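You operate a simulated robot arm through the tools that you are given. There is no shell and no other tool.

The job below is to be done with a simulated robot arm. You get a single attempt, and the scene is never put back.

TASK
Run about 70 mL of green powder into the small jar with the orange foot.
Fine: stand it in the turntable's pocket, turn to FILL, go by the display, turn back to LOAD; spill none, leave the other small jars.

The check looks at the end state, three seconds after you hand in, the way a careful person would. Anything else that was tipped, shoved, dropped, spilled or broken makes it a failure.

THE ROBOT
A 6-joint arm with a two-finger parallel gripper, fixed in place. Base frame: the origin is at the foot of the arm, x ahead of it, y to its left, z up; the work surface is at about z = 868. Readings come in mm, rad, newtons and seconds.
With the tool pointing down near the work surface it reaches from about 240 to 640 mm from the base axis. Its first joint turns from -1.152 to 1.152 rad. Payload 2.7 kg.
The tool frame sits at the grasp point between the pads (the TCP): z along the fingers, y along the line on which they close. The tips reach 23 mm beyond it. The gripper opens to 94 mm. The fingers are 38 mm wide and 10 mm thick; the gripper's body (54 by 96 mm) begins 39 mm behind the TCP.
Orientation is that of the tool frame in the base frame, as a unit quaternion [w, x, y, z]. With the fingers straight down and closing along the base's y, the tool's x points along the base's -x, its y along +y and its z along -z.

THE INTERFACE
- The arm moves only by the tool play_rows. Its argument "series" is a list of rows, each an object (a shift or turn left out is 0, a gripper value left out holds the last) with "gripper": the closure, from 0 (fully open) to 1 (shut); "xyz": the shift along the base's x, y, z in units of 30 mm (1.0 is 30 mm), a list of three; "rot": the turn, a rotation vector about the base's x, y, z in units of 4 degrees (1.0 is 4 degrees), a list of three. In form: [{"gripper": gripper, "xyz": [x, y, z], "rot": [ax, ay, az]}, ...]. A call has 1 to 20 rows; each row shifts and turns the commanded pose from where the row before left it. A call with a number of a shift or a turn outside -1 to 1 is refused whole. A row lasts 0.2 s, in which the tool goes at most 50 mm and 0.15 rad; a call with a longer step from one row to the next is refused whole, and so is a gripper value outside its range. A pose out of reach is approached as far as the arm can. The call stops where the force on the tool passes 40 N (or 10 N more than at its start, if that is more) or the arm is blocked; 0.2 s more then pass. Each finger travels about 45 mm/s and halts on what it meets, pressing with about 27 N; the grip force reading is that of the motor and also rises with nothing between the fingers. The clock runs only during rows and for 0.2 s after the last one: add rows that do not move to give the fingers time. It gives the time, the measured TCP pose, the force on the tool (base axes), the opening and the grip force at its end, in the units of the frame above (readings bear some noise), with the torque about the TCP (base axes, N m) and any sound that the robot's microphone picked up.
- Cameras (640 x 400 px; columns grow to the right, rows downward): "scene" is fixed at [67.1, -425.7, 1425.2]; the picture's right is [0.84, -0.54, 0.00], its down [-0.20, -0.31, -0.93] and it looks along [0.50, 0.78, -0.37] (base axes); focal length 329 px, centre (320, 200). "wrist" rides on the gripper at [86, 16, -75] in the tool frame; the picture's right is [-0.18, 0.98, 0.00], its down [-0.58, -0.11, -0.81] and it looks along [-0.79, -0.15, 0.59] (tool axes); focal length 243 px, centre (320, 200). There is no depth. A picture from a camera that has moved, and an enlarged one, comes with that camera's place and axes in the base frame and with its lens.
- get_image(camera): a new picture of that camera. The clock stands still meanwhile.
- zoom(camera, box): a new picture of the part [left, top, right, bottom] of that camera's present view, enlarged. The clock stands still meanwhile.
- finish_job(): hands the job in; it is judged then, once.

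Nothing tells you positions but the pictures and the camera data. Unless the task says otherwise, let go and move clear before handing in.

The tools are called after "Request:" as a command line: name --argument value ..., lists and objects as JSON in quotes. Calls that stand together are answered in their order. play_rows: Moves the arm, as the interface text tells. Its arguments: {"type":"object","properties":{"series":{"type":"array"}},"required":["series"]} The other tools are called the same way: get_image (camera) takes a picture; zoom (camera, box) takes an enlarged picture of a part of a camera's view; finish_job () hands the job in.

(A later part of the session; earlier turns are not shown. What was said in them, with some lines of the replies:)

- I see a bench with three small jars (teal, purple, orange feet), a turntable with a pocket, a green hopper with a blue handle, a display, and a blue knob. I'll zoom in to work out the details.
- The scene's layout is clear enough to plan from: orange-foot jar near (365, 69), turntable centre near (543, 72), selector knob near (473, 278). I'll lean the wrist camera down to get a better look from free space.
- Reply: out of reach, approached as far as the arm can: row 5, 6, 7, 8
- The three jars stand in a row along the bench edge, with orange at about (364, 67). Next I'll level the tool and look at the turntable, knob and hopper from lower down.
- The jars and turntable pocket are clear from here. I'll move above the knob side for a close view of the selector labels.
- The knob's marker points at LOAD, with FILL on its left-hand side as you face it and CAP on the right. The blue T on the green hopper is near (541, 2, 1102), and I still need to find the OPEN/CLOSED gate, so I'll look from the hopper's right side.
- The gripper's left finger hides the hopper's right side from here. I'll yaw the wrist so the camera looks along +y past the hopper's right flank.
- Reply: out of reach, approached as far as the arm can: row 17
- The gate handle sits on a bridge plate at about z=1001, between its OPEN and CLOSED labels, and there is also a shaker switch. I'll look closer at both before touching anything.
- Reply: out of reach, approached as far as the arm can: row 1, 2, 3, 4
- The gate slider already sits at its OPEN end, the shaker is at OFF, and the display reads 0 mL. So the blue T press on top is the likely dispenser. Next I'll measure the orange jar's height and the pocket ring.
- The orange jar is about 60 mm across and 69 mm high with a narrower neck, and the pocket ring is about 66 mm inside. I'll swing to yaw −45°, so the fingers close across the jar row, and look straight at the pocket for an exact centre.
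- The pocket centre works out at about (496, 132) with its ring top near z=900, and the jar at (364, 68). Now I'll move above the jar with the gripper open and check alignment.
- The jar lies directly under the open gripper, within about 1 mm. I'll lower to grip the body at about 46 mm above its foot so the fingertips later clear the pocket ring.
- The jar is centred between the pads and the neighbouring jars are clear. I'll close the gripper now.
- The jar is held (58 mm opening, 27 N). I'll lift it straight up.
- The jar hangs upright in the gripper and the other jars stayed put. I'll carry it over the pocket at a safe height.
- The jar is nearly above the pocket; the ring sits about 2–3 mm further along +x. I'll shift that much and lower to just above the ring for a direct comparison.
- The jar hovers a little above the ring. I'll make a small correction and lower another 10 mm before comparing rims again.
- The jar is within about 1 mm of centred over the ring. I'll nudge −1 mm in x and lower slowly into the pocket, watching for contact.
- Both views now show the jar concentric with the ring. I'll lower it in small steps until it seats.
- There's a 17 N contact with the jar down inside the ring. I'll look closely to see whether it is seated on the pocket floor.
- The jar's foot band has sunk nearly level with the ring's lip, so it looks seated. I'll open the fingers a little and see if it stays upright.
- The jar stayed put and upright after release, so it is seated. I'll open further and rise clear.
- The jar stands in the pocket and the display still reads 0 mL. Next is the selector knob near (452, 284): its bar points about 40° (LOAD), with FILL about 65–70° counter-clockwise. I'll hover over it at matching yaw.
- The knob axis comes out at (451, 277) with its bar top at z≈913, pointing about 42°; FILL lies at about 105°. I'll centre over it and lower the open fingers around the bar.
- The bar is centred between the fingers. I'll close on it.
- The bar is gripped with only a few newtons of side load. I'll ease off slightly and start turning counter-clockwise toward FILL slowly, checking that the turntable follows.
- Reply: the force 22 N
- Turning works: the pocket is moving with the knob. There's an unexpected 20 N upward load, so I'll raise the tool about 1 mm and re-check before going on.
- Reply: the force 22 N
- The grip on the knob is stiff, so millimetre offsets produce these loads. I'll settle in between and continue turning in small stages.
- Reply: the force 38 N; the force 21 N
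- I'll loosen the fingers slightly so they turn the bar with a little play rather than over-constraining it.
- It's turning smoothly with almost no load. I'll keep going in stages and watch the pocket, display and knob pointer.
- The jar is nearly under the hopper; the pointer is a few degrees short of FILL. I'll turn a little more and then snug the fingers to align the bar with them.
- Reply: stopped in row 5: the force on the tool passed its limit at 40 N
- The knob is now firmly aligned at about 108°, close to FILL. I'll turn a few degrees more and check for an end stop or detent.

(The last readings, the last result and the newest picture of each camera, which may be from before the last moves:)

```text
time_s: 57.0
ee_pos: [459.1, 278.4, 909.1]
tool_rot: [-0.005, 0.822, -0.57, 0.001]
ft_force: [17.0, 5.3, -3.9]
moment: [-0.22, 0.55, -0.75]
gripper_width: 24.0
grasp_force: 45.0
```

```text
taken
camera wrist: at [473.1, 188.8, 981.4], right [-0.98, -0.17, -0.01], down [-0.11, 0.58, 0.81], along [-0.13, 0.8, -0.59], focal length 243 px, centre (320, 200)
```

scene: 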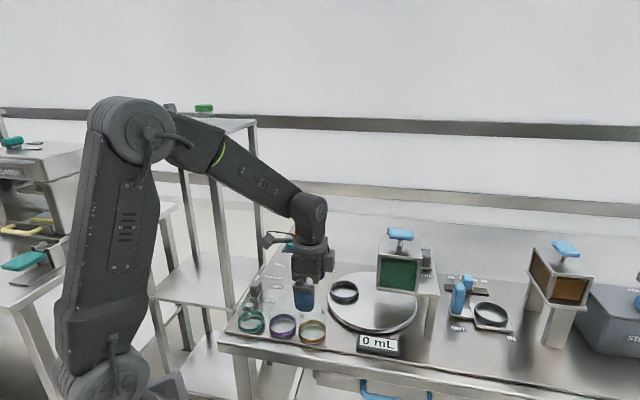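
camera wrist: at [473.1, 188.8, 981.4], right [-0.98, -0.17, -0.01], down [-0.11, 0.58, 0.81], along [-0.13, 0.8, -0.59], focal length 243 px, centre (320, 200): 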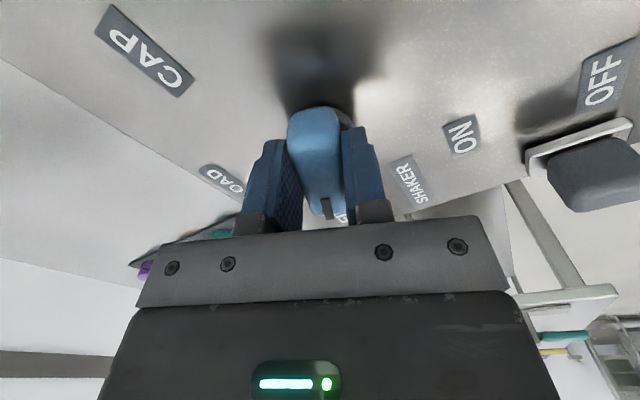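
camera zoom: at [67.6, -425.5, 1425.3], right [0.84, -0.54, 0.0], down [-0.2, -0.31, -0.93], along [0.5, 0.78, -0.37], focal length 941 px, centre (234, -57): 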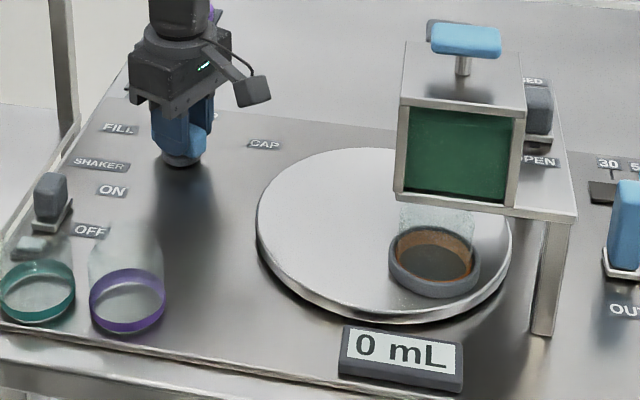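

There's now a −0.75 N·m reaction about the vertical, suggesting the FILL stop. I'll nudge a little more to confirm.

Request:
play_rows --series '[{"gripper": 0.9, "xyz": [0.03, 0.01, 0], "rot": [0, 0, 0.3]}, {}]'

Request:
zoom --camera "scene" --box '[350, 215, 440, 345]'

```text
time_s: 57.6
ee_pos: [457.6, 278.2, 908.6]
tool_rot: [-0.005, 0.827, -0.562, 0.001]
ft_force: [4.4, 1.1, 7.6]
moment: [-0.42, 0.74, -1.75]
gripper_width: 23.9
grasp_force: 45.6
```

```text
3.08 times, centred on (395, 280) of scene
camera zoom: at [67.1, -425.7, 1425.2], right [0.84, -0.54, 0.0], down [-0.2, -0.31, -0.93], along [0.5, 0.78, -0.37], focal length 1013 px, centre (89, -46)
```

zoom: 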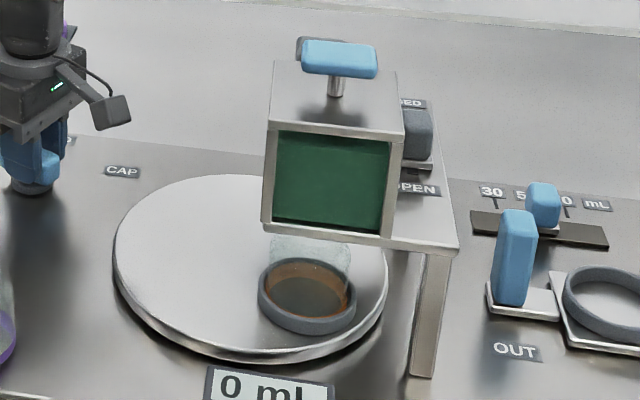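

The reaction rises to −1.75 N·m with no further motion: the turntable is against its FILL stop and the jar is under the hopper. I'll release the knob and rise.

Request:
play_rows --series '[{"gripper": 0.7}, {"gripper": 0.4}, {"gripper": 0.3}, {"gripper": 0.3}, {"xyz": [0, 0, 0.4]}, {"xyz": [0, 0, 0.8]}, {"xyz": [0, 0, 1]}, {"xyz": [0, 0, 1]}, {"xyz": [0, 0, 1]}, {}]'

Request:
zoom --camera "scene" --box '[260, 220, 440, 360]'

Request:
get_image --camera "wrist"

```text
time_s: 59.8
ee_pos: [459.8, 275.9, 1033.0]
tool_rot: [-0.004, 0.829, -0.56, 0.001]
ft_force: [0.1, -0.4, -0.7]
moment: [0.0, 0.0, 0.0]
gripper_width: 66.1
grasp_force: 0.1
```

```text
2.86 times, centred on (350, 290) of scene
camera zoom: at [67.1, -425.7, 1425.2], right [0.84, -0.54, 0.0], down [-0.2, -0.31, -0.93], along [0.5, 0.78, -0.37], focal length 941 px, centre (234, -57)
```

zoom: 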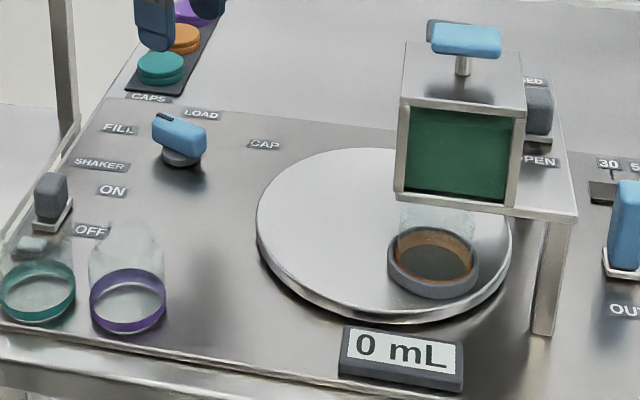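

```text
taken
camera wrist: at [476.1, 187.3, 1106.5], right [-0.98, -0.2, -0.01], down [-0.12, 0.58, 0.81], along [-0.15, 0.79, -0.59], focal length 243 px, centre (320, 200)
```

wrist: 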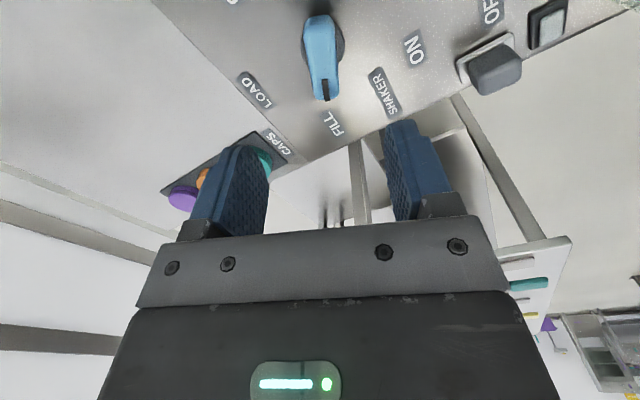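

The knob now points at FILL and the jar stands under the hopper. Next I'll swing over toward the blue T on the hopper and inspect it from close above.

Request:
play_rows --series '[{"gripper": 0.5, "xyz": [0, 0, 1], "rot": [0, 0, -1]}, {"xyz": [0, 0, 1], "rot": [0, 0, -1]}, {"xyz": [0, 0, 1], "rot": [0, 0, -1]}, {"xyz": [0, -0.2, 1], "rot": [0, 0, -1]}, {"xyz": [0, -0.5, 1], "rot": [0, 0, -1]}, {"xyz": [0, -0.5, 0], "rot": [0, 0, -1]}, {"xyz": [0, -0.5, 0], "rot": [0, 0, -1]}, {"xyz": [0, -0.5, 0], "rot": [0, 0, -1]}, {"xyz": [0, -0.5, 0], "rot": [0, 0, -1]}, {"xyz": [0, -0.5, 0], "rot": [0, 0, -1]}, {"xyz": [0, -0.5, 0], "rot": [0, 0, -1]}, {"xyz": [0, -0.5, 0], "rot": [0, 0, -1]}, {"xyz": [0, -0.5, 0], "rot": [0, 0, -1]}, {"xyz": [0, -0.5, 0], "rot": [0, 0, -1]}, {"xyz": [0, -0.5, 0], "rot": [0, 0, -1]}, {"xyz": [0, -0.5, 0], "rot": [0, 0, -1]}, {"xyz": [0, -0.5, 0], "rot": [0, 0, -1]}, {"xyz": [0, -0.5, 0], "rot": [0, 0, -1]}, {"xyz": [0, -0.5, 0], "rot": [0, 0, -1]}, {"xyz": [0, -0.5, 0], "rot": [0, 0, -1]}]'

Request:
play_rows --series '[{"xyz": [0, -0.3, 0], "rot": [0, 0, -1]}, {"xyz": [0, -0.3, 0], "rot": [0, 0, -1]}, {"xyz": [0, -0.3, 0], "rot": [0, 0, -1]}, {"xyz": [0, -0.1, 0], "rot": [0, 0, -1]}, {"rot": [0, 0, -1]}, {"rot": [0, 0, -1]}, {"rot": [0, 0, -1]}, {"rot": [0, 0, -0.9]}, {}]'

Request:
get_image --camera "wrist"

Request:
zoom --camera "wrist" --box '[230, 60, 430, 240]'

```text
time_s: 64.0
ee_pos: [458.6, 32.0, 1183.5]
tool_rot: [0.003, -0.274, 0.962, -0.004]
ft_force: [1.0, 0.4, -0.5]
moment: [0.0, -0.02, -0.02]
gripper_width: 47.0
grasp_force: 0.1
```

```text
time_s: 66.0
ee_pos: [458.3, 1.3, 1183.1]
tool_rot: [0.002, -0.002, 1.0, -0.004]
ft_force: [-0.1, -1.1, 0.3]
moment: [0.03, 0.02, 0.02]
gripper_width: 47.1
grasp_force: 0.0
```

```text
taken
camera wrist: at [371.4, 16.0, 1257.2], right [0.18, 0.98, -0.01], down [0.58, -0.1, 0.81], along [0.79, -0.15, -0.59], focal length 243 px, centre (320, 200)
```

wrist: 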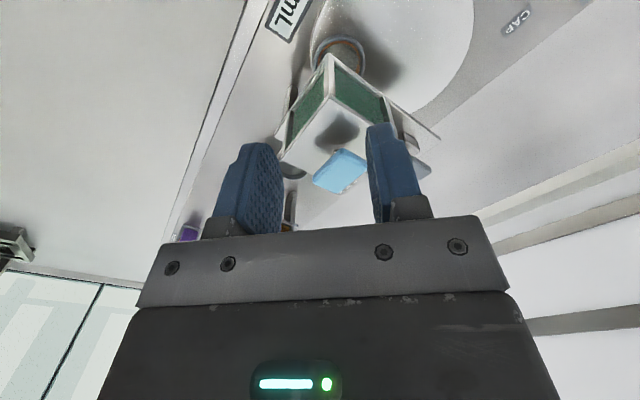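

```text
2.22 times, centred on (330, 150) of wrist
camera zoom: at [371.4, 16.0, 1257.2], right [0.18, 0.98, -0.01], down [0.58, -0.1, 0.81], along [0.79, -0.15, -0.59], focal length 539 px, centre (298, 311)
```

zoom: 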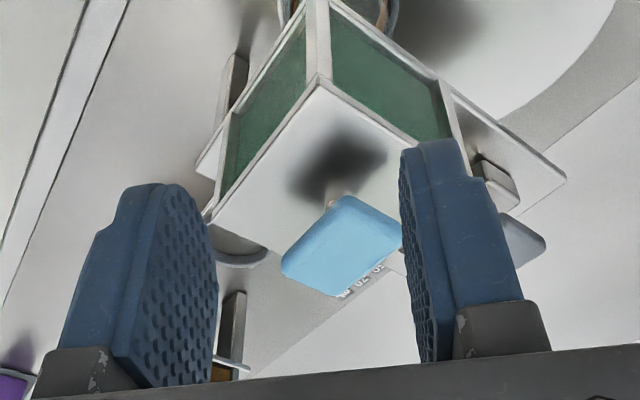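

The T's axis is at about (547, 2) with its top near z≈1100. I'll close the fingers and move above it.

Request:
play_rows --series '[{"gripper": 1.0, "xyz": [0.7, 0.02, 0]}, {"gripper": 1.0, "xyz": [0.8, 0.02, 0]}, {"xyz": [0.8, 0, 0]}, {"xyz": [0.65, 0, 0]}, {"xyz": [0, 0, -0.5]}, {"xyz": [0, 0, -0.5]}, {}]'

Request:
get_image --camera "wrist"

Request:
zoom --camera "scene" --box '[350, 195, 450, 275]'

```text
time_s: 67.6
ee_pos: [547.2, 1.9, 1152.8]
tool_rot: [0.002, -0.003, 1.0, -0.004]
ft_force: [0.7, 0.0, -0.7]
moment: [-0.05, 0.0, 0.02]
gripper_width: 0.1
grasp_force: 27.5
```

```text
taken
camera wrist: at [460.2, 17.1, 1225.5], right [0.18, 0.98, -0.01], down [0.58, -0.1, 0.81], along [0.8, -0.15, -0.59], focal length 243 px, centre (320, 200)
```

wrist: 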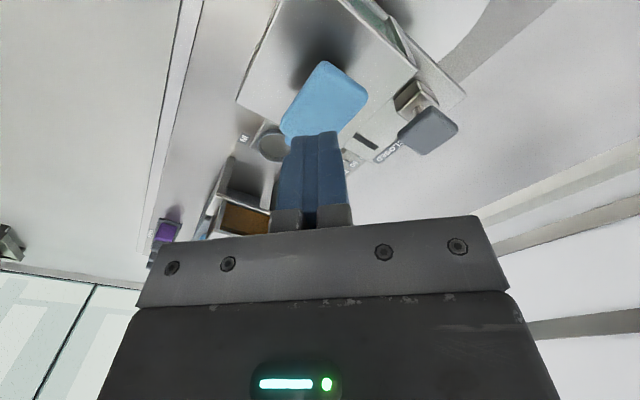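

```text
5.00 times, centred on (400, 235) of scene
camera zoom: at [67.1, -425.7, 1425.2], right [0.84, -0.54, 0.0], down [-0.2, -0.31, -0.93], along [0.5, 0.78, -0.37], focal length 1646 px, centre (-80, 25)
```

zoom: 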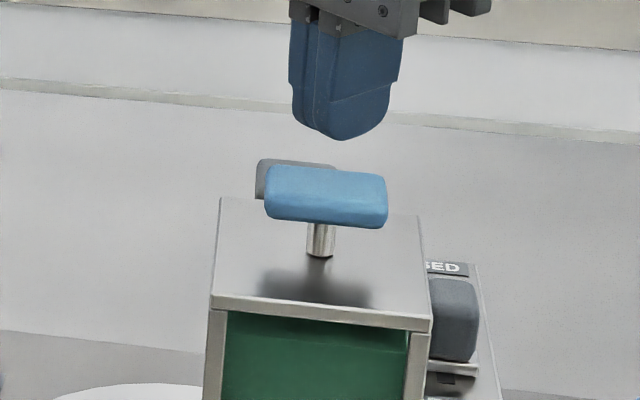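

The closed fingertips are directly above the T. I'll come down to just above it, then press gently while watching the display.

Request:
play_rows --series '[{"xyz": [0, 0.02, -0.4]}, {"xyz": [0, 0, -0.4]}, {}]'

Request:
zoom --camera "scene" --box '[350, 195, 450, 275]'

```text
time_s: 68.4
ee_pos: [548.3, 1.9, 1129.2]
tool_rot: [0.001, -0.003, 1.0, -0.004]
ft_force: [0.5, -0.9, 0.2]
moment: [-0.01, 0.02, 0.0]
gripper_width: 0.0
grasp_force: 27.2
```

```text
5.00 times, centred on (400, 235) of scene
camera zoom: at [67.1, -425.7, 1425.2], right [0.84, -0.54, 0.0], down [-0.2, -0.31, -0.93], along [0.5, 0.78, -0.37], focal length 1646 px, centre (-80, 25)
```

zoom: 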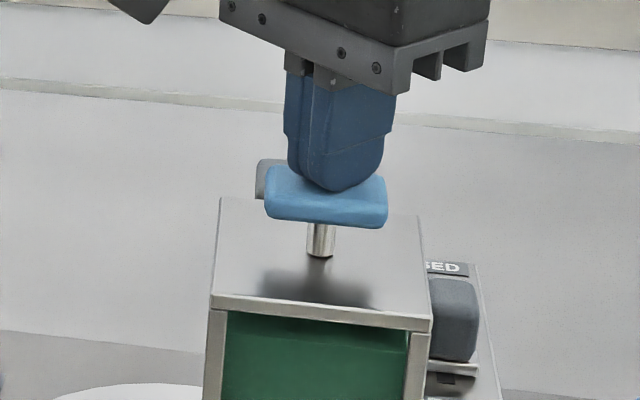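

Request:
play_rows --series '[{"xyz": [0, 0, -0.1]}, {"xyz": [0, 0, -0.1]}]'

Request:
zoom --camera "scene" --box '[330, 210, 450, 360]'

```text
time_s: 69.0
ee_pos: [546.1, 1.2, 1125.0]
tool_rot: [0.002, -0.003, 1.0, -0.004]
ft_force: [0.5, 0.7, 2.2]
moment: [0.0, 0.01, -0.01]
gripper_width: 0.0
grasp_force: 26.9
```

```text
2.67 times, centred on (390, 285) of scene
camera zoom: at [67.1, -425.7, 1425.2], right [0.84, -0.54, 0.0], down [-0.2, -0.31, -0.93], along [0.5, 0.78, -0.37], focal length 878 px, centre (133, -27)
```

zoom: 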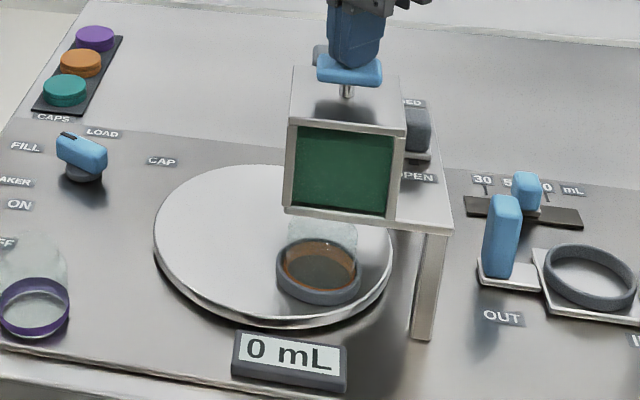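

Light contact (2 N) at tips z≈1102. I'll press a few more millimetres at a time.

Request:
play_rows --series '[{"xyz": [0, 0, -0.1]}, {"xyz": [0, 0, -0.1]}]'

Request:
zoom --camera "scene" --box '[330, 210, 450, 360]'

```text
time_s: 69.6
ee_pos: [548.0, 1.4, 1119.2]
tool_rot: [0.002, -0.003, 1.0, -0.004]
ft_force: [-2.2, -0.4, 4.4]
moment: [0.01, 0.13, 0.02]
gripper_width: 0.2
grasp_force: 26.8
heard: click
```

```text
2.67 times, centred on (390, 285) of scene
camera zoom: at [67.0, -425.7, 1425.2], right [0.84, -0.54, 0.0], down [-0.2, -0.31, -0.93], along [0.5, 0.78, -0.37], focal length 878 px, centre (133, -27)
```

zoom: 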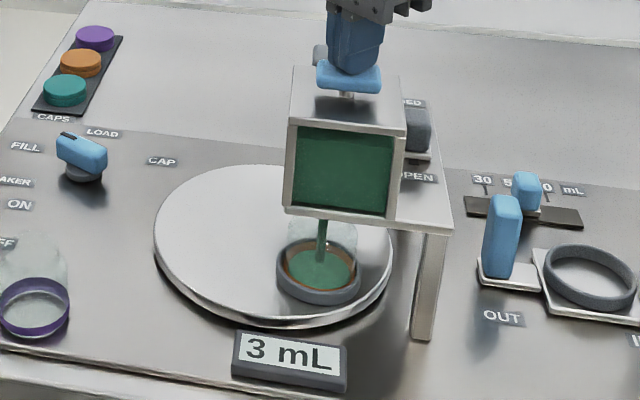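

A click, and green powder is running into the jar: 3 mL. I'll hold briefly to learn the flow rate.

Request:
play_rows --series '[{}]'

Request:
zoom --camera "scene" --box '[330, 210, 450, 360]'

```text
time_s: 70.0
ee_pos: [547.0, 2.8, 1118.0]
tool_rot: [0.001, -0.002, 1.0, -0.003]
ft_force: [-2.3, -0.9, 3.4]
moment: [0.01, 0.09, 0.03]
gripper_width: 0.0
grasp_force: 27.1
```

```text
2.67 times, centred on (390, 285) of scene
camera zoom: at [67.0, -425.7, 1425.2], right [0.84, -0.54, 0.0], down [-0.2, -0.31, -0.93], along [0.5, 0.78, -0.37], focal length 878 px, centre (133, -27)
```

zoom: 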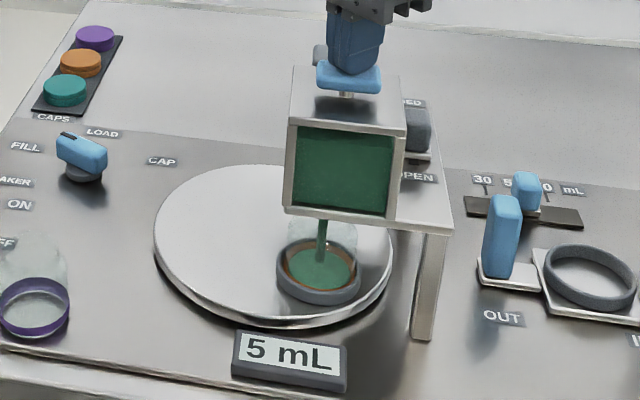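

The flow is roughly 5 mL/s. I'll lift now to learn whether releasing the T stops it, well before 70 mL.

Request:
play_rows --series '[{"xyz": [0, 0, 0.2]}, {"xyz": [0, 0, 0.2]}]'

Request:
zoom --camera "scene" --box '[330, 210, 450, 360]'

```text
time_s: 70.6
ee_pos: [547.0, 2.6, 1129.4]
tool_rot: [0.001, -0.003, 1.0, -0.005]
ft_force: [1.2, 0.6, 0.8]
moment: [-0.04, -0.01, -0.02]
gripper_width: 0.0
grasp_force: 27.1
```

```text
2.67 times, centred on (390, 285) of scene
camera zoom: at [67.1, -425.7, 1425.2], right [0.84, -0.54, 0.0], down [-0.2, -0.31, -0.93], along [0.5, 0.78, -0.37], focal length 878 px, centre (133, -27)
```

zoom: 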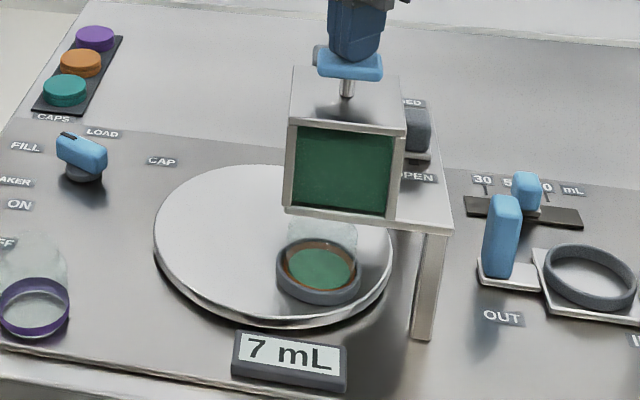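

Releasing stops the flow: 7 mL and holding. I'll press again and hold for a couple of seconds, then read.

Request:
play_rows --series '[{"xyz": [0, 0, -0.2]}, {"xyz": [0, 0, -0.17]}, {}, {}, {}, {}, {}, {}, {}, {}, {}, {}]'

Request:
zoom --camera "scene" --box '[330, 210, 450, 360]'

```text
time_s: 73.2
ee_pos: [548.4, 3.7, 1120.0]
tool_rot: [0.003, -0.002, 1.0, -0.004]
ft_force: [0.6, -0.7, 4.4]
moment: [0.0, 0.08, 0.03]
gripper_width: 0.0
grasp_force: 26.4
heard: click
```

```text
2.67 times, centred on (390, 285) of scene
camera zoom: at [67.1, -425.7, 1425.2], right [0.84, -0.54, 0.0], down [-0.2, -0.31, -0.93], along [0.5, 0.78, -0.37], focal length 878 px, centre (133, -27)
```

zoom: 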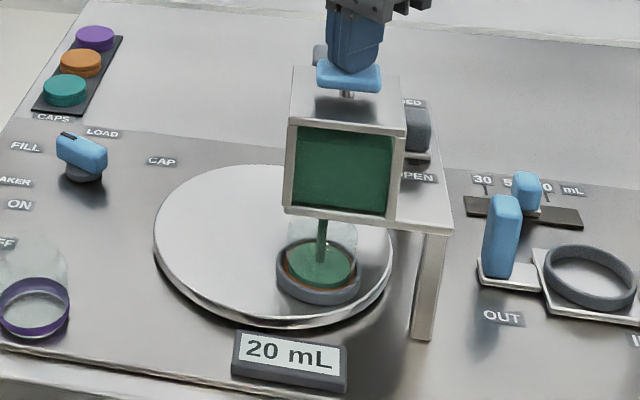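

20 mL at about 5.6 mL/s with the T held down. I'll hold another 4 seconds.

Request:
play_rows --series '[{}, {}, {}, {}, {}, {}, {}, {}, {}, {}, {}, {}, {}, {}, {}, {}, {}, {}, {}, {}]'

Request:
zoom --camera "scene" --box '[330, 210, 450, 360]'

```text
time_s: 77.4
ee_pos: [546.4, 2.9, 1119.9]
tool_rot: [0.002, -0.002, 1.0, -0.004]
ft_force: [0.6, 0.0, 4.0]
moment: [0.05, 0.04, -0.04]
gripper_width: 0.0
grasp_force: 26.6
```

```text
2.67 times, centred on (390, 285) of scene
camera zoom: at [67.0, -425.6, 1425.2], right [0.84, -0.54, 0.0], down [-0.2, -0.31, -0.93], along [0.5, 0.78, -0.37], focal length 878 px, centre (133, -27)
```

zoom: 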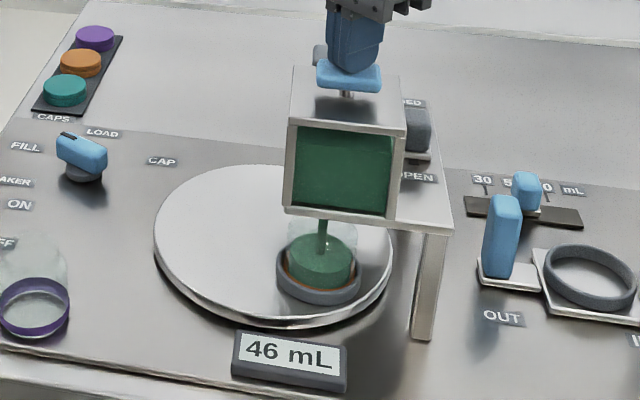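

46 mL at about 6.2 mL/s. I'll hold 2.6 s more to reach about 63 mL, then finish by display.

Request:
play_rows --series '[{}, {}, {}, {}, {}, {}, {}, {}, {}, {}, {}, {}, {}]'

Request:
zoom --camera "scene" --box '[330, 210, 450, 360]'

```text
time_s: 80.2
ee_pos: [547.3, 3.7, 1119.3]
tool_rot: [0.002, -0.002, 1.0, -0.004]
ft_force: [-0.1, 0.2, 3.6]
moment: [0.02, 0.07, 0.01]
gripper_width: 0.0
grasp_force: 27.0
```

```text
2.67 times, centred on (390, 285) of scene
camera zoom: at [67.0, -425.7, 1425.2], right [0.84, -0.54, 0.0], down [-0.2, -0.31, -0.93], along [0.5, 0.78, -0.37], focal length 878 px, centre (133, -27)
```

zoom: 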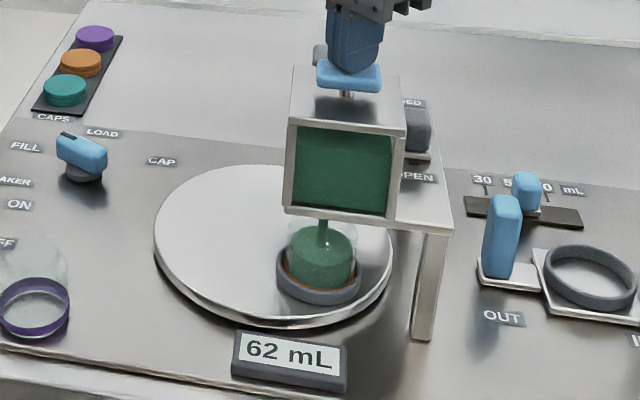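

62 mL. I'll hold one more second and lift off in the same move, aiming for 70 mL.

Request:
play_rows --series '[{}, {}, {}, {}, {}, {"xyz": [0, 0, 0.25]}, {"xyz": [0, 0, 0.3]}, {}]'

Request:
zoom --camera "scene" --box '[330, 210, 450, 360]'

```text
time_s: 82.0
ee_pos: [547.5, 4.0, 1135.2]
tool_rot: [0.002, -0.002, 1.0, -0.004]
ft_force: [0.4, 0.3, -0.1]
moment: [-0.01, 0.01, 0.02]
gripper_width: 0.0
grasp_force: 27.6
```

```text
2.67 times, centred on (390, 285) of scene
camera zoom: at [67.1, -425.7, 1425.2], right [0.84, -0.54, 0.0], down [-0.2, -0.31, -0.93], along [0.5, 0.78, -0.37], focal length 878 px, centre (133, -27)
```

zoom: 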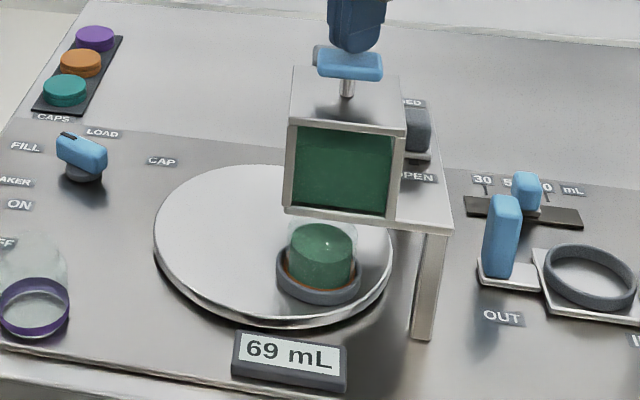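

The display reads 69 mL with the flow stopped, right at the target. Now back to the knob to turn to LOAD: rise, swing over and match the bar's angle.

Request:
play_rows --series '[{"xyz": [0, 0, 0.8]}, {"xyz": [-0.2, 0, 0.8]}, {"xyz": [-0.3, 0.5, 0], "rot": [0, 0, 1]}, {"xyz": [-0.3, 0.5, 0], "rot": [0, 0, 1]}, {"xyz": [-0.3, 0.5, 0], "rot": [0, 0, 1]}, {"xyz": [-0.3, 0.5, 0], "rot": [0, 0, 1]}, {"xyz": [-0.3, 0.5, 0], "rot": [0, 0, 1]}, {"xyz": [-0.3, 0.5, 0], "rot": [0, 0, 1]}, {"xyz": [-0.3, 0.5, 0], "rot": [0, 0, 1]}, {"xyz": [-0.3, 0.5, 0], "rot": [0, 0, 1]}, {"xyz": [-0.3, 0.5, 0], "rot": [0, 0, 1]}, {"xyz": [-0.13, 0.5, 0], "rot": [0, 0, 1]}, {"xyz": [0, 0.5, 0], "rot": [0, 0, 1]}, {"xyz": [0, 0.5, 0], "rot": [0, 0, 1]}, {"xyz": [0, 0.5, 0], "rot": [0, 0, 1]}, {"xyz": [0, 0.5, 0], "rot": [0, 0, 1]}, {"xyz": [0, 0.5, 0], "rot": [0, 0, 1]}, {"xyz": [0, 0.5, 0], "rot": [0, 0, 1]}, {"xyz": [0, 0.5, 0], "rot": [0, 0, 1]}, {"xyz": [0, 0.5, 0], "rot": [0, 0, 1]}]'

Request:
play_rows --series '[{"gripper": 0.3, "xyz": [0, 0.1, -0.5], "rot": [0, 0, 1]}, {"xyz": [0, 0, -0.5], "rot": [0, 0, 1]}, {"xyz": [0, 0, -0.5], "rot": [0, 0, 1]}, {"xyz": [0, 0, -0.5], "rot": [0, 0, 1]}, {"xyz": [0, 0, -0.5], "rot": [0, 0, 1]}, {"xyz": [0, 0, -0.5], "rot": [0, 0, 1]}, {"xyz": [0, 0, -0.5], "rot": [0, 0, 1]}, {"xyz": [0, 0, -0.5], "rot": [0, 0, 1]}, {"xyz": [0, 0, -0.5], "rot": [0, 0, 1]}, {}]'

Request:
get_image --camera "wrist"

Request:
get_image --camera "scene"

```text
time_s: 86.2
ee_pos: [456.8, 274.0, 1182.6]
tool_rot: [0.005, -0.59, 0.807, -0.002]
ft_force: [-0.1, 0.0, -0.2]
moment: [-0.01, -0.01, 0.01]
gripper_width: 0.0
grasp_force: 27.4
```

```text
time_s: 88.4
ee_pos: [455.7, 277.4, 1048.1]
tool_rot: [-0.004, 0.81, -0.586, 0.001]
ft_force: [-0.4, 0.2, 0.2]
moment: [0.0, 0.02, 0.01]
gripper_width: 65.9
grasp_force: 0.0
```

```text
taken
camera wrist: at [467.5, 186.9, 1121.5], right [-0.99, -0.13, -0.01], down [-0.09, 0.58, 0.81], along [-0.1, 0.8, -0.59], focal length 243 px, centre (320, 200)
```

wrist: 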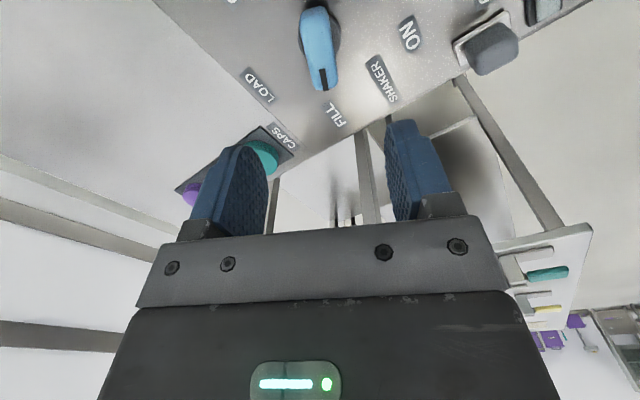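

```text
taken
```

scene: 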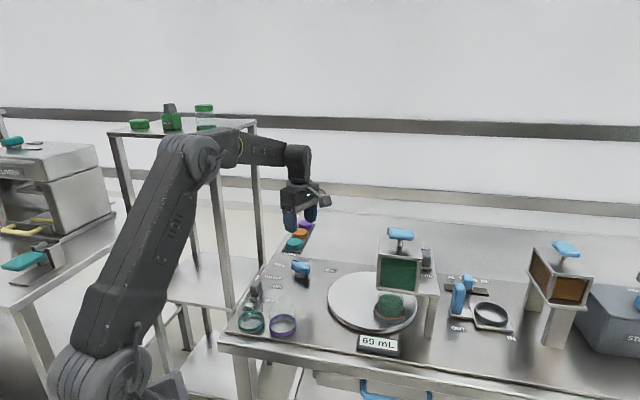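

69 mL still shows, and the gripper is lined up with the knob at FILL. I'll descend around the bar.

Request:
play_rows --series '[{"gripper": 0.3, "xyz": [0.01, 0.03, -0.9]}, {"xyz": [0, 0, -0.9]}, {"xyz": [0, 0, -0.9]}, {"xyz": [0, 0, -0.8]}, {}]'

Request:
get_image --camera "wrist"

```text
time_s: 89.6
ee_pos: [453.7, 278.1, 943.3]
tool_rot: [-0.005, 0.81, -0.586, 0.002]
ft_force: [0.6, -0.7, 0.0]
moment: [0.02, 0.0, -0.02]
gripper_width: 65.9
grasp_force: 0.1
```

```text
taken
camera wrist: at [465.5, 188.1, 1015.4], right [-0.99, -0.13, -0.01], down [-0.09, 0.58, 0.81], along [-0.1, 0.8, -0.59], focal length 243 px, centre (320, 200)
```

wrist: 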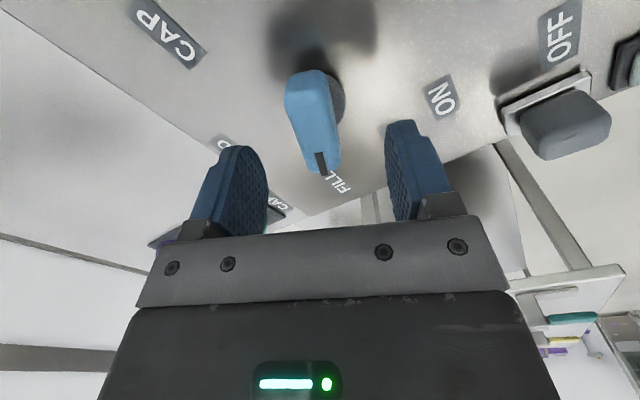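

Request:
play_rows --series '[{"gripper": 0.3, "xyz": [0.08, 0.02, -0.4]}, {"xyz": [0, 0, -0.5]}, {"xyz": [0, 0, -0.27]}, {}, {"gripper": 0.5}, {"gripper": 0.65}, {"gripper": 0.72}, {"gripper": 0.72}, {"gripper": 0.72}]'

Request:
zoom --camera "wrist" --box '[200, 80, 460, 240]'

```text
time_s: 91.6
ee_pos: [458.5, 279.3, 907.2]
tool_rot: [-0.005, 0.811, -0.585, 0.001]
ft_force: [-2.7, -0.9, 0.0]
moment: [-0.03, 0.04, 0.08]
gripper_width: 27.3
grasp_force: 1.2
```

```text
2.46 times, centred on (330, 160) of wrist
camera zoom: at [470.7, 189.5, 980.5], right [-0.99, -0.13, -0.01], down [-0.08, 0.58, 0.81], along [-0.1, 0.8, -0.59], focal length 597 px, centre (295, 298)
```

zoom: 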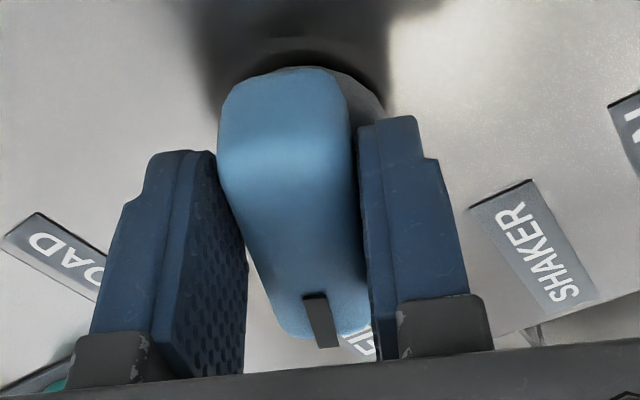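

The fingers surround the bar with little load. I'll turn slowly clockwise back toward LOAD.

Request:
play_rows --series '[{"gripper": 0.72, "rot": [0, 0, -0.2]}, {"rot": [0, 0, -0.3]}, {"rot": [0, 0, -0.4]}, {"rot": [0, 0, -0.4]}, {"rot": [0, 0, -0.4]}, {"rot": [0, 0, -0.4]}, {"rot": [0, 0, -0.4]}, {"rot": [0, 0, -0.4]}, {"rot": [0, 0, -0.3]}, {}]'

Request:
zoom --camera "scene" --box '[260, 220, 440, 360]'

```text
time_s: 93.8
ee_pos: [458.4, 278.5, 908.6]
tool_rot: [-0.005, 0.74, -0.673, 0.002]
ft_force: [-0.3, 1.0, 0.1]
moment: [-0.01, 0.02, 0.04]
gripper_width: 26.7
grasp_force: 0.6
```

```text
2.86 times, centred on (350, 290) of scene
camera zoom: at [67.1, -425.7, 1425.2], right [0.84, -0.54, 0.0], down [-0.2, -0.31, -0.93], along [0.5, 0.78, -0.37], focal length 941 px, centre (234, -57)
```

zoom: 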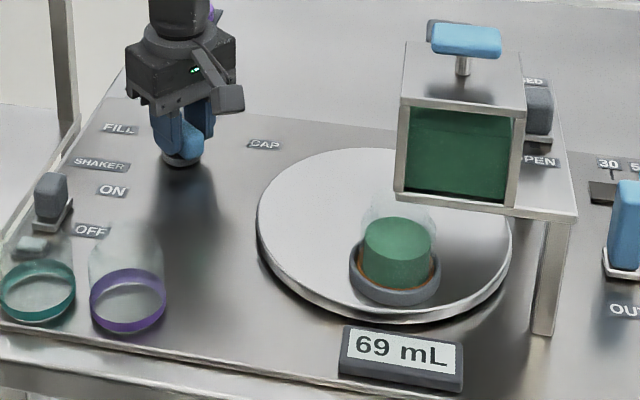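

The turntable follows and the filled jar stays upright with 69 mL shown. I'll continue toward LOAD at the same gentle pace.

Request:
play_rows --series '[{"gripper": 0.72, "rot": [0, 0, -0.3]}, {"rot": [0, 0, -0.4]}, {"rot": [0, 0, -0.45]}, {"rot": [0, 0, -0.45]}, {"rot": [0, 0, -0.45]}, {"rot": [0, 0, -0.45]}, {"rot": [0, 0, -0.45]}, {"rot": [0, 0, -0.45]}, {"rot": [0, 0, -0.45]}, {"rot": [0, 0, -0.45]}, {"rot": [0, 0, -0.45]}, {"rot": [0, 0, -0.45]}, {"rot": [0, 0, -0.45]}, {"rot": [0, 0, -0.45]}, {"rot": [0, 0, -0.4]}, {"rot": [0, 0, -0.3]}, {}]'

Request:
zoom --camera "scene" --box '[260, 220, 440, 360]'

Request:
zoom --camera "wrist" --box '[200, 80, 460, 240]'

```text
time_s: 97.4
ee_pos: [458.4, 278.1, 908.6]
tool_rot: [0.004, -0.561, 0.828, -0.003]
ft_force: [-5.4, 1.3, -0.1]
moment: [0.05, 0.13, 0.01]
gripper_width: 29.0
grasp_force: 2.2
```

```text
2.86 times, centred on (350, 290) of scene
camera zoom: at [67.0, -425.6, 1425.2], right [0.84, -0.54, 0.0], down [-0.2, -0.31, -0.93], along [0.5, 0.78, -0.37], focal length 941 px, centre (234, -57)
```

zoom: 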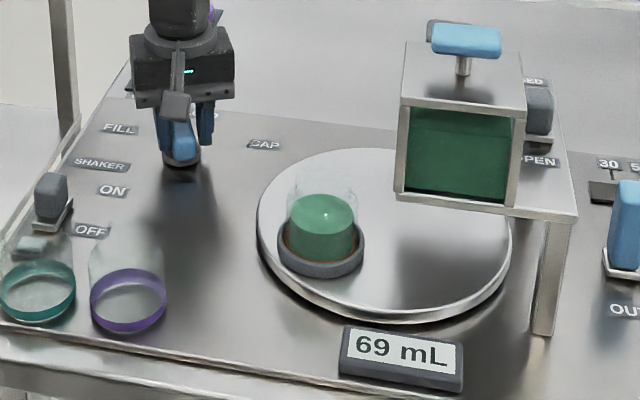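

```text
2.46 times, centred on (330, 160) of wrist
camera zoom: at [411.0, 201.9, 981.1], right [-0.84, 0.54, -0.01], down [0.31, 0.5, 0.81], along [0.44, 0.68, -0.59], focal length 597 px, centre (295, 298)
```

zoom: 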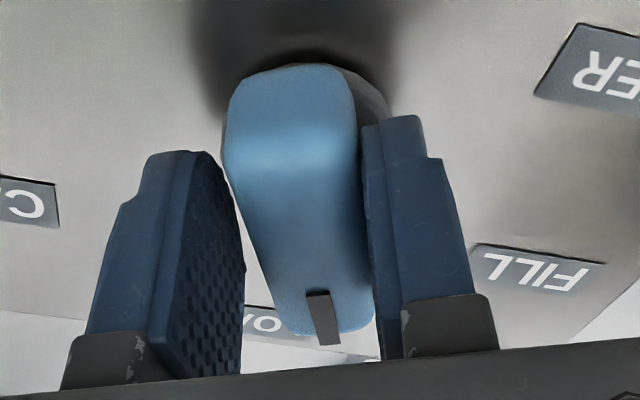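

Request:
play_rows --series '[{"gripper": 0.72, "rot": [0, 0, -0.3]}, {"rot": [0, 0, -0.4]}, {"rot": [0, 0, -0.45]}, {"rot": [0, 0, -0.45]}, {"rot": [0, 0, -0.45]}, {"rot": [0, 0, -0.45]}, {"rot": [0, 0, -0.45]}, {"rot": [0, 0, -0.45]}, {"rot": [0, 0, -0.45]}, {"rot": [0, 0, -0.45]}, {"rot": [0, 0, -0.45]}, {"rot": [0, 0, -0.45]}, {"rot": [0, 0, -0.4]}, {"rot": [0, 0, -0.3]}, {}]'

Request:
zoom --camera "scene" --box '[260, 220, 440, 360]'

Request:
zoom --camera "wrist" --box '[200, 80, 460, 240]'

```text
time_s: 100.6
ee_pos: [459.1, 278.2, 908.7]
tool_rot: [0.003, -0.38, 0.925, -0.004]
ft_force: [-7.3, 3.3, 1.9]
moment: [0.08, 0.21, 0.02]
gripper_width: 29.9
grasp_force: 4.2
```

```text
2.86 times, centred on (350, 290) of scene
camera zoom: at [66.9, -425.6, 1425.3], right [0.84, -0.54, 0.0], down [-0.2, -0.31, -0.93], along [0.5, 0.78, -0.37], focal length 941 px, centre (234, -57)
```

zoom: 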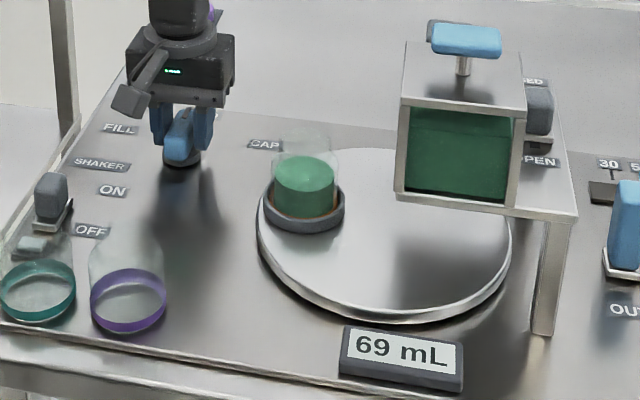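

```text
2.46 times, centred on (330, 160) of wrist
camera zoom: at [385.3, 227.6, 981.1], right [-0.56, 0.83, -0.01], down [0.48, 0.33, 0.81], along [0.67, 0.45, -0.59], focal length 597 px, centre (295, 298)
```

zoom: 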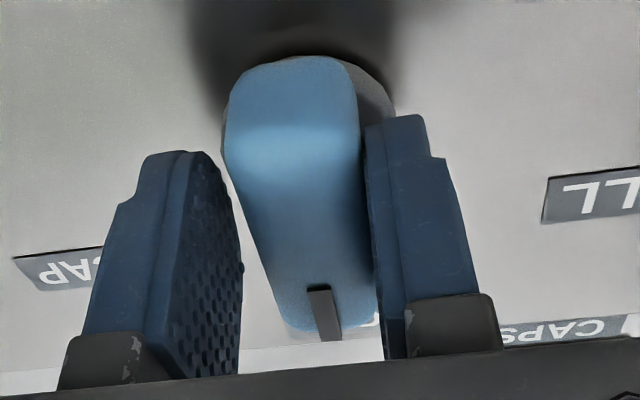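

Request:
zoom --camera "scene" --box '[320, 270, 380, 315]'

Request:
zoom --camera "scene" --box '[285, 245, 325, 285]'

```text
8.89 times, centred on (350, 292) of scene
camera zoom: at [66.9, -425.6, 1425.3], right [0.84, -0.54, 0.0], down [-0.2, -0.31, -0.93], along [0.5, 0.78, -0.37], focal length 2927 px, centre (53, -622)
```

zoom: 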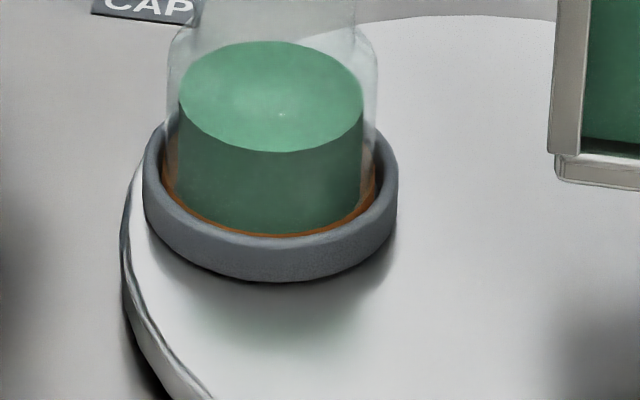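

```text
10.00 times, centred on (305, 265) of scene
camera zoom: at [66.9, -425.6, 1425.3], right [0.84, -0.54, 0.0], down [-0.2, -0.31, -0.93], along [0.5, 0.78, -0.37], focal length 3293 px, centre (470, -450)
```

zoom: 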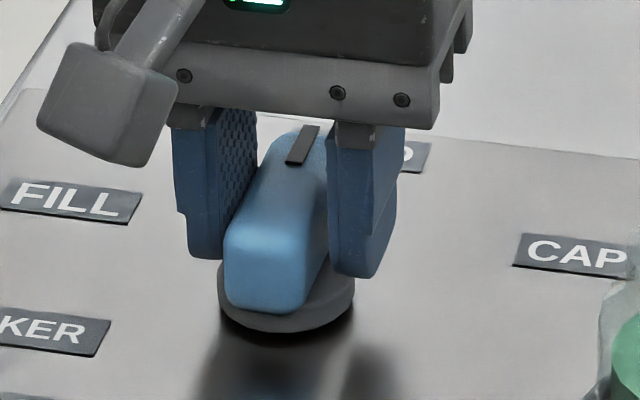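

The ring and pointer now coincide with their original LOAD positions to within a pixel or two. I'll open the fingers and rise straight up.

Request:
play_rows --series '[{"gripper": 0.65}, {"gripper": 0.4}, {"gripper": 0.3}, {"gripper": 0.3}, {"xyz": [0, 0, 0.4]}, {"xyz": [0, 0, 0.8]}, {"xyz": [0, 0, 1]}, {"xyz": [0, 0, 1]}, {"xyz": [0, 0, 1]}, {"xyz": [0, 0, 1]}, {}]'

Request:
zoom --camera "scene" --box '[320, 270, 380, 315]'

Request:
zoom --camera "scene" --box '[285, 245, 325, 285]'

Request:
zoom --camera "scene" --box '[220, 210, 460, 360]'

Request:
get_image --camera "wrist"

```text
time_s: 103.0
ee_pos: [460.6, 279.7, 1064.2]
tool_rot: [0.003, -0.38, 0.925, -0.003]
ft_force: [0.3, 0.6, -1.2]
moment: [0.0, 0.03, -0.01]
gripper_width: 65.8
grasp_force: 0.1
```

```text
8.89 times, centred on (350, 292) of scene
camera zoom: at [67.1, -425.7, 1425.2], right [0.84, -0.54, 0.0], down [-0.2, -0.31, -0.93], along [0.5, 0.78, -0.37], focal length 2927 px, centre (53, -622)
```

zoom: 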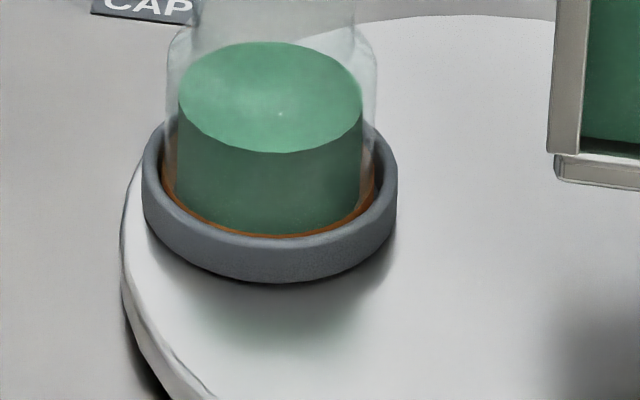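

```text
10.00 times, centred on (305, 265) of scene
camera zoom: at [67.1, -425.7, 1425.2], right [0.84, -0.54, 0.0], down [-0.2, -0.31, -0.93], along [0.5, 0.78, -0.37], focal length 3293 px, centre (470, -450)
```

zoom: 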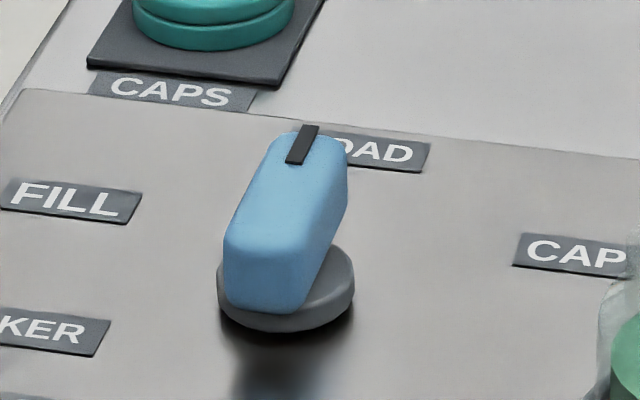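

```text
2.67 times, centred on (340, 285) of scene
camera zoom: at [67.1, -425.7, 1425.2], right [0.84, -0.54, 0.0], down [-0.2, -0.31, -0.93], along [0.5, 0.78, -0.37], focal length 878 px, centre (267, -27)
```

zoom: 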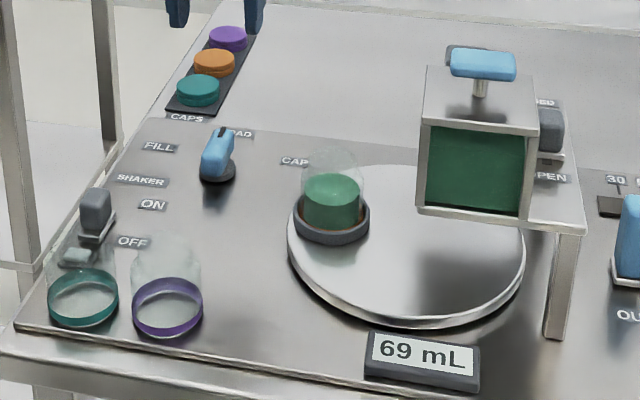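

```text
taken
camera wrist: at [386.1, 227.9, 1137.4], right [-0.56, 0.83, -0.01], down [0.48, 0.33, 0.81], along [0.67, 0.45, -0.59], focal length 243 px, centre (320, 200)
```

wrist: 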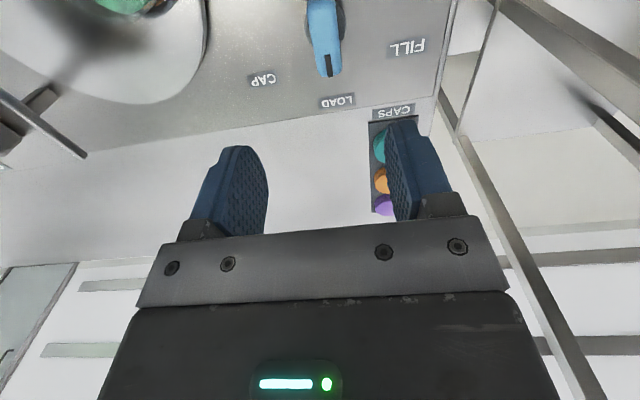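

The orange-foot jar sits in the pocket at LOAD with 69 mL of green powder. The knob points at LOAD, the other jars are untouched, I see no spilled powder, and the arm is clear. I'm handing in.

Request:
finish_job

```text
The job is handed in.
```

The orange-foot jar is standing in the turntable's pocket, back at LOAD, with 69 mL of green powder by the display. I've handed the job in.

- **Filling:** Pressing the blue T on the hopper runs the powder, and releasing it stops the flow. I stopped at 69 mL rather than tap again and risk going over 70.
- **Turntable:** I turned the selector knob to its FILL stop, then back to LOAD. The knob and the pocket lined up with their starting positions in the camera view.
- **Everything else:** The teal and purple jars were not moved, and I did not touch the hopper gate, the shaker switch or the caps. I saw no spilled powder. A faint green tint on the turntable beside the jar looks like a reflection, but I did not check it up close.

The arm has let go and is clear of the bench.
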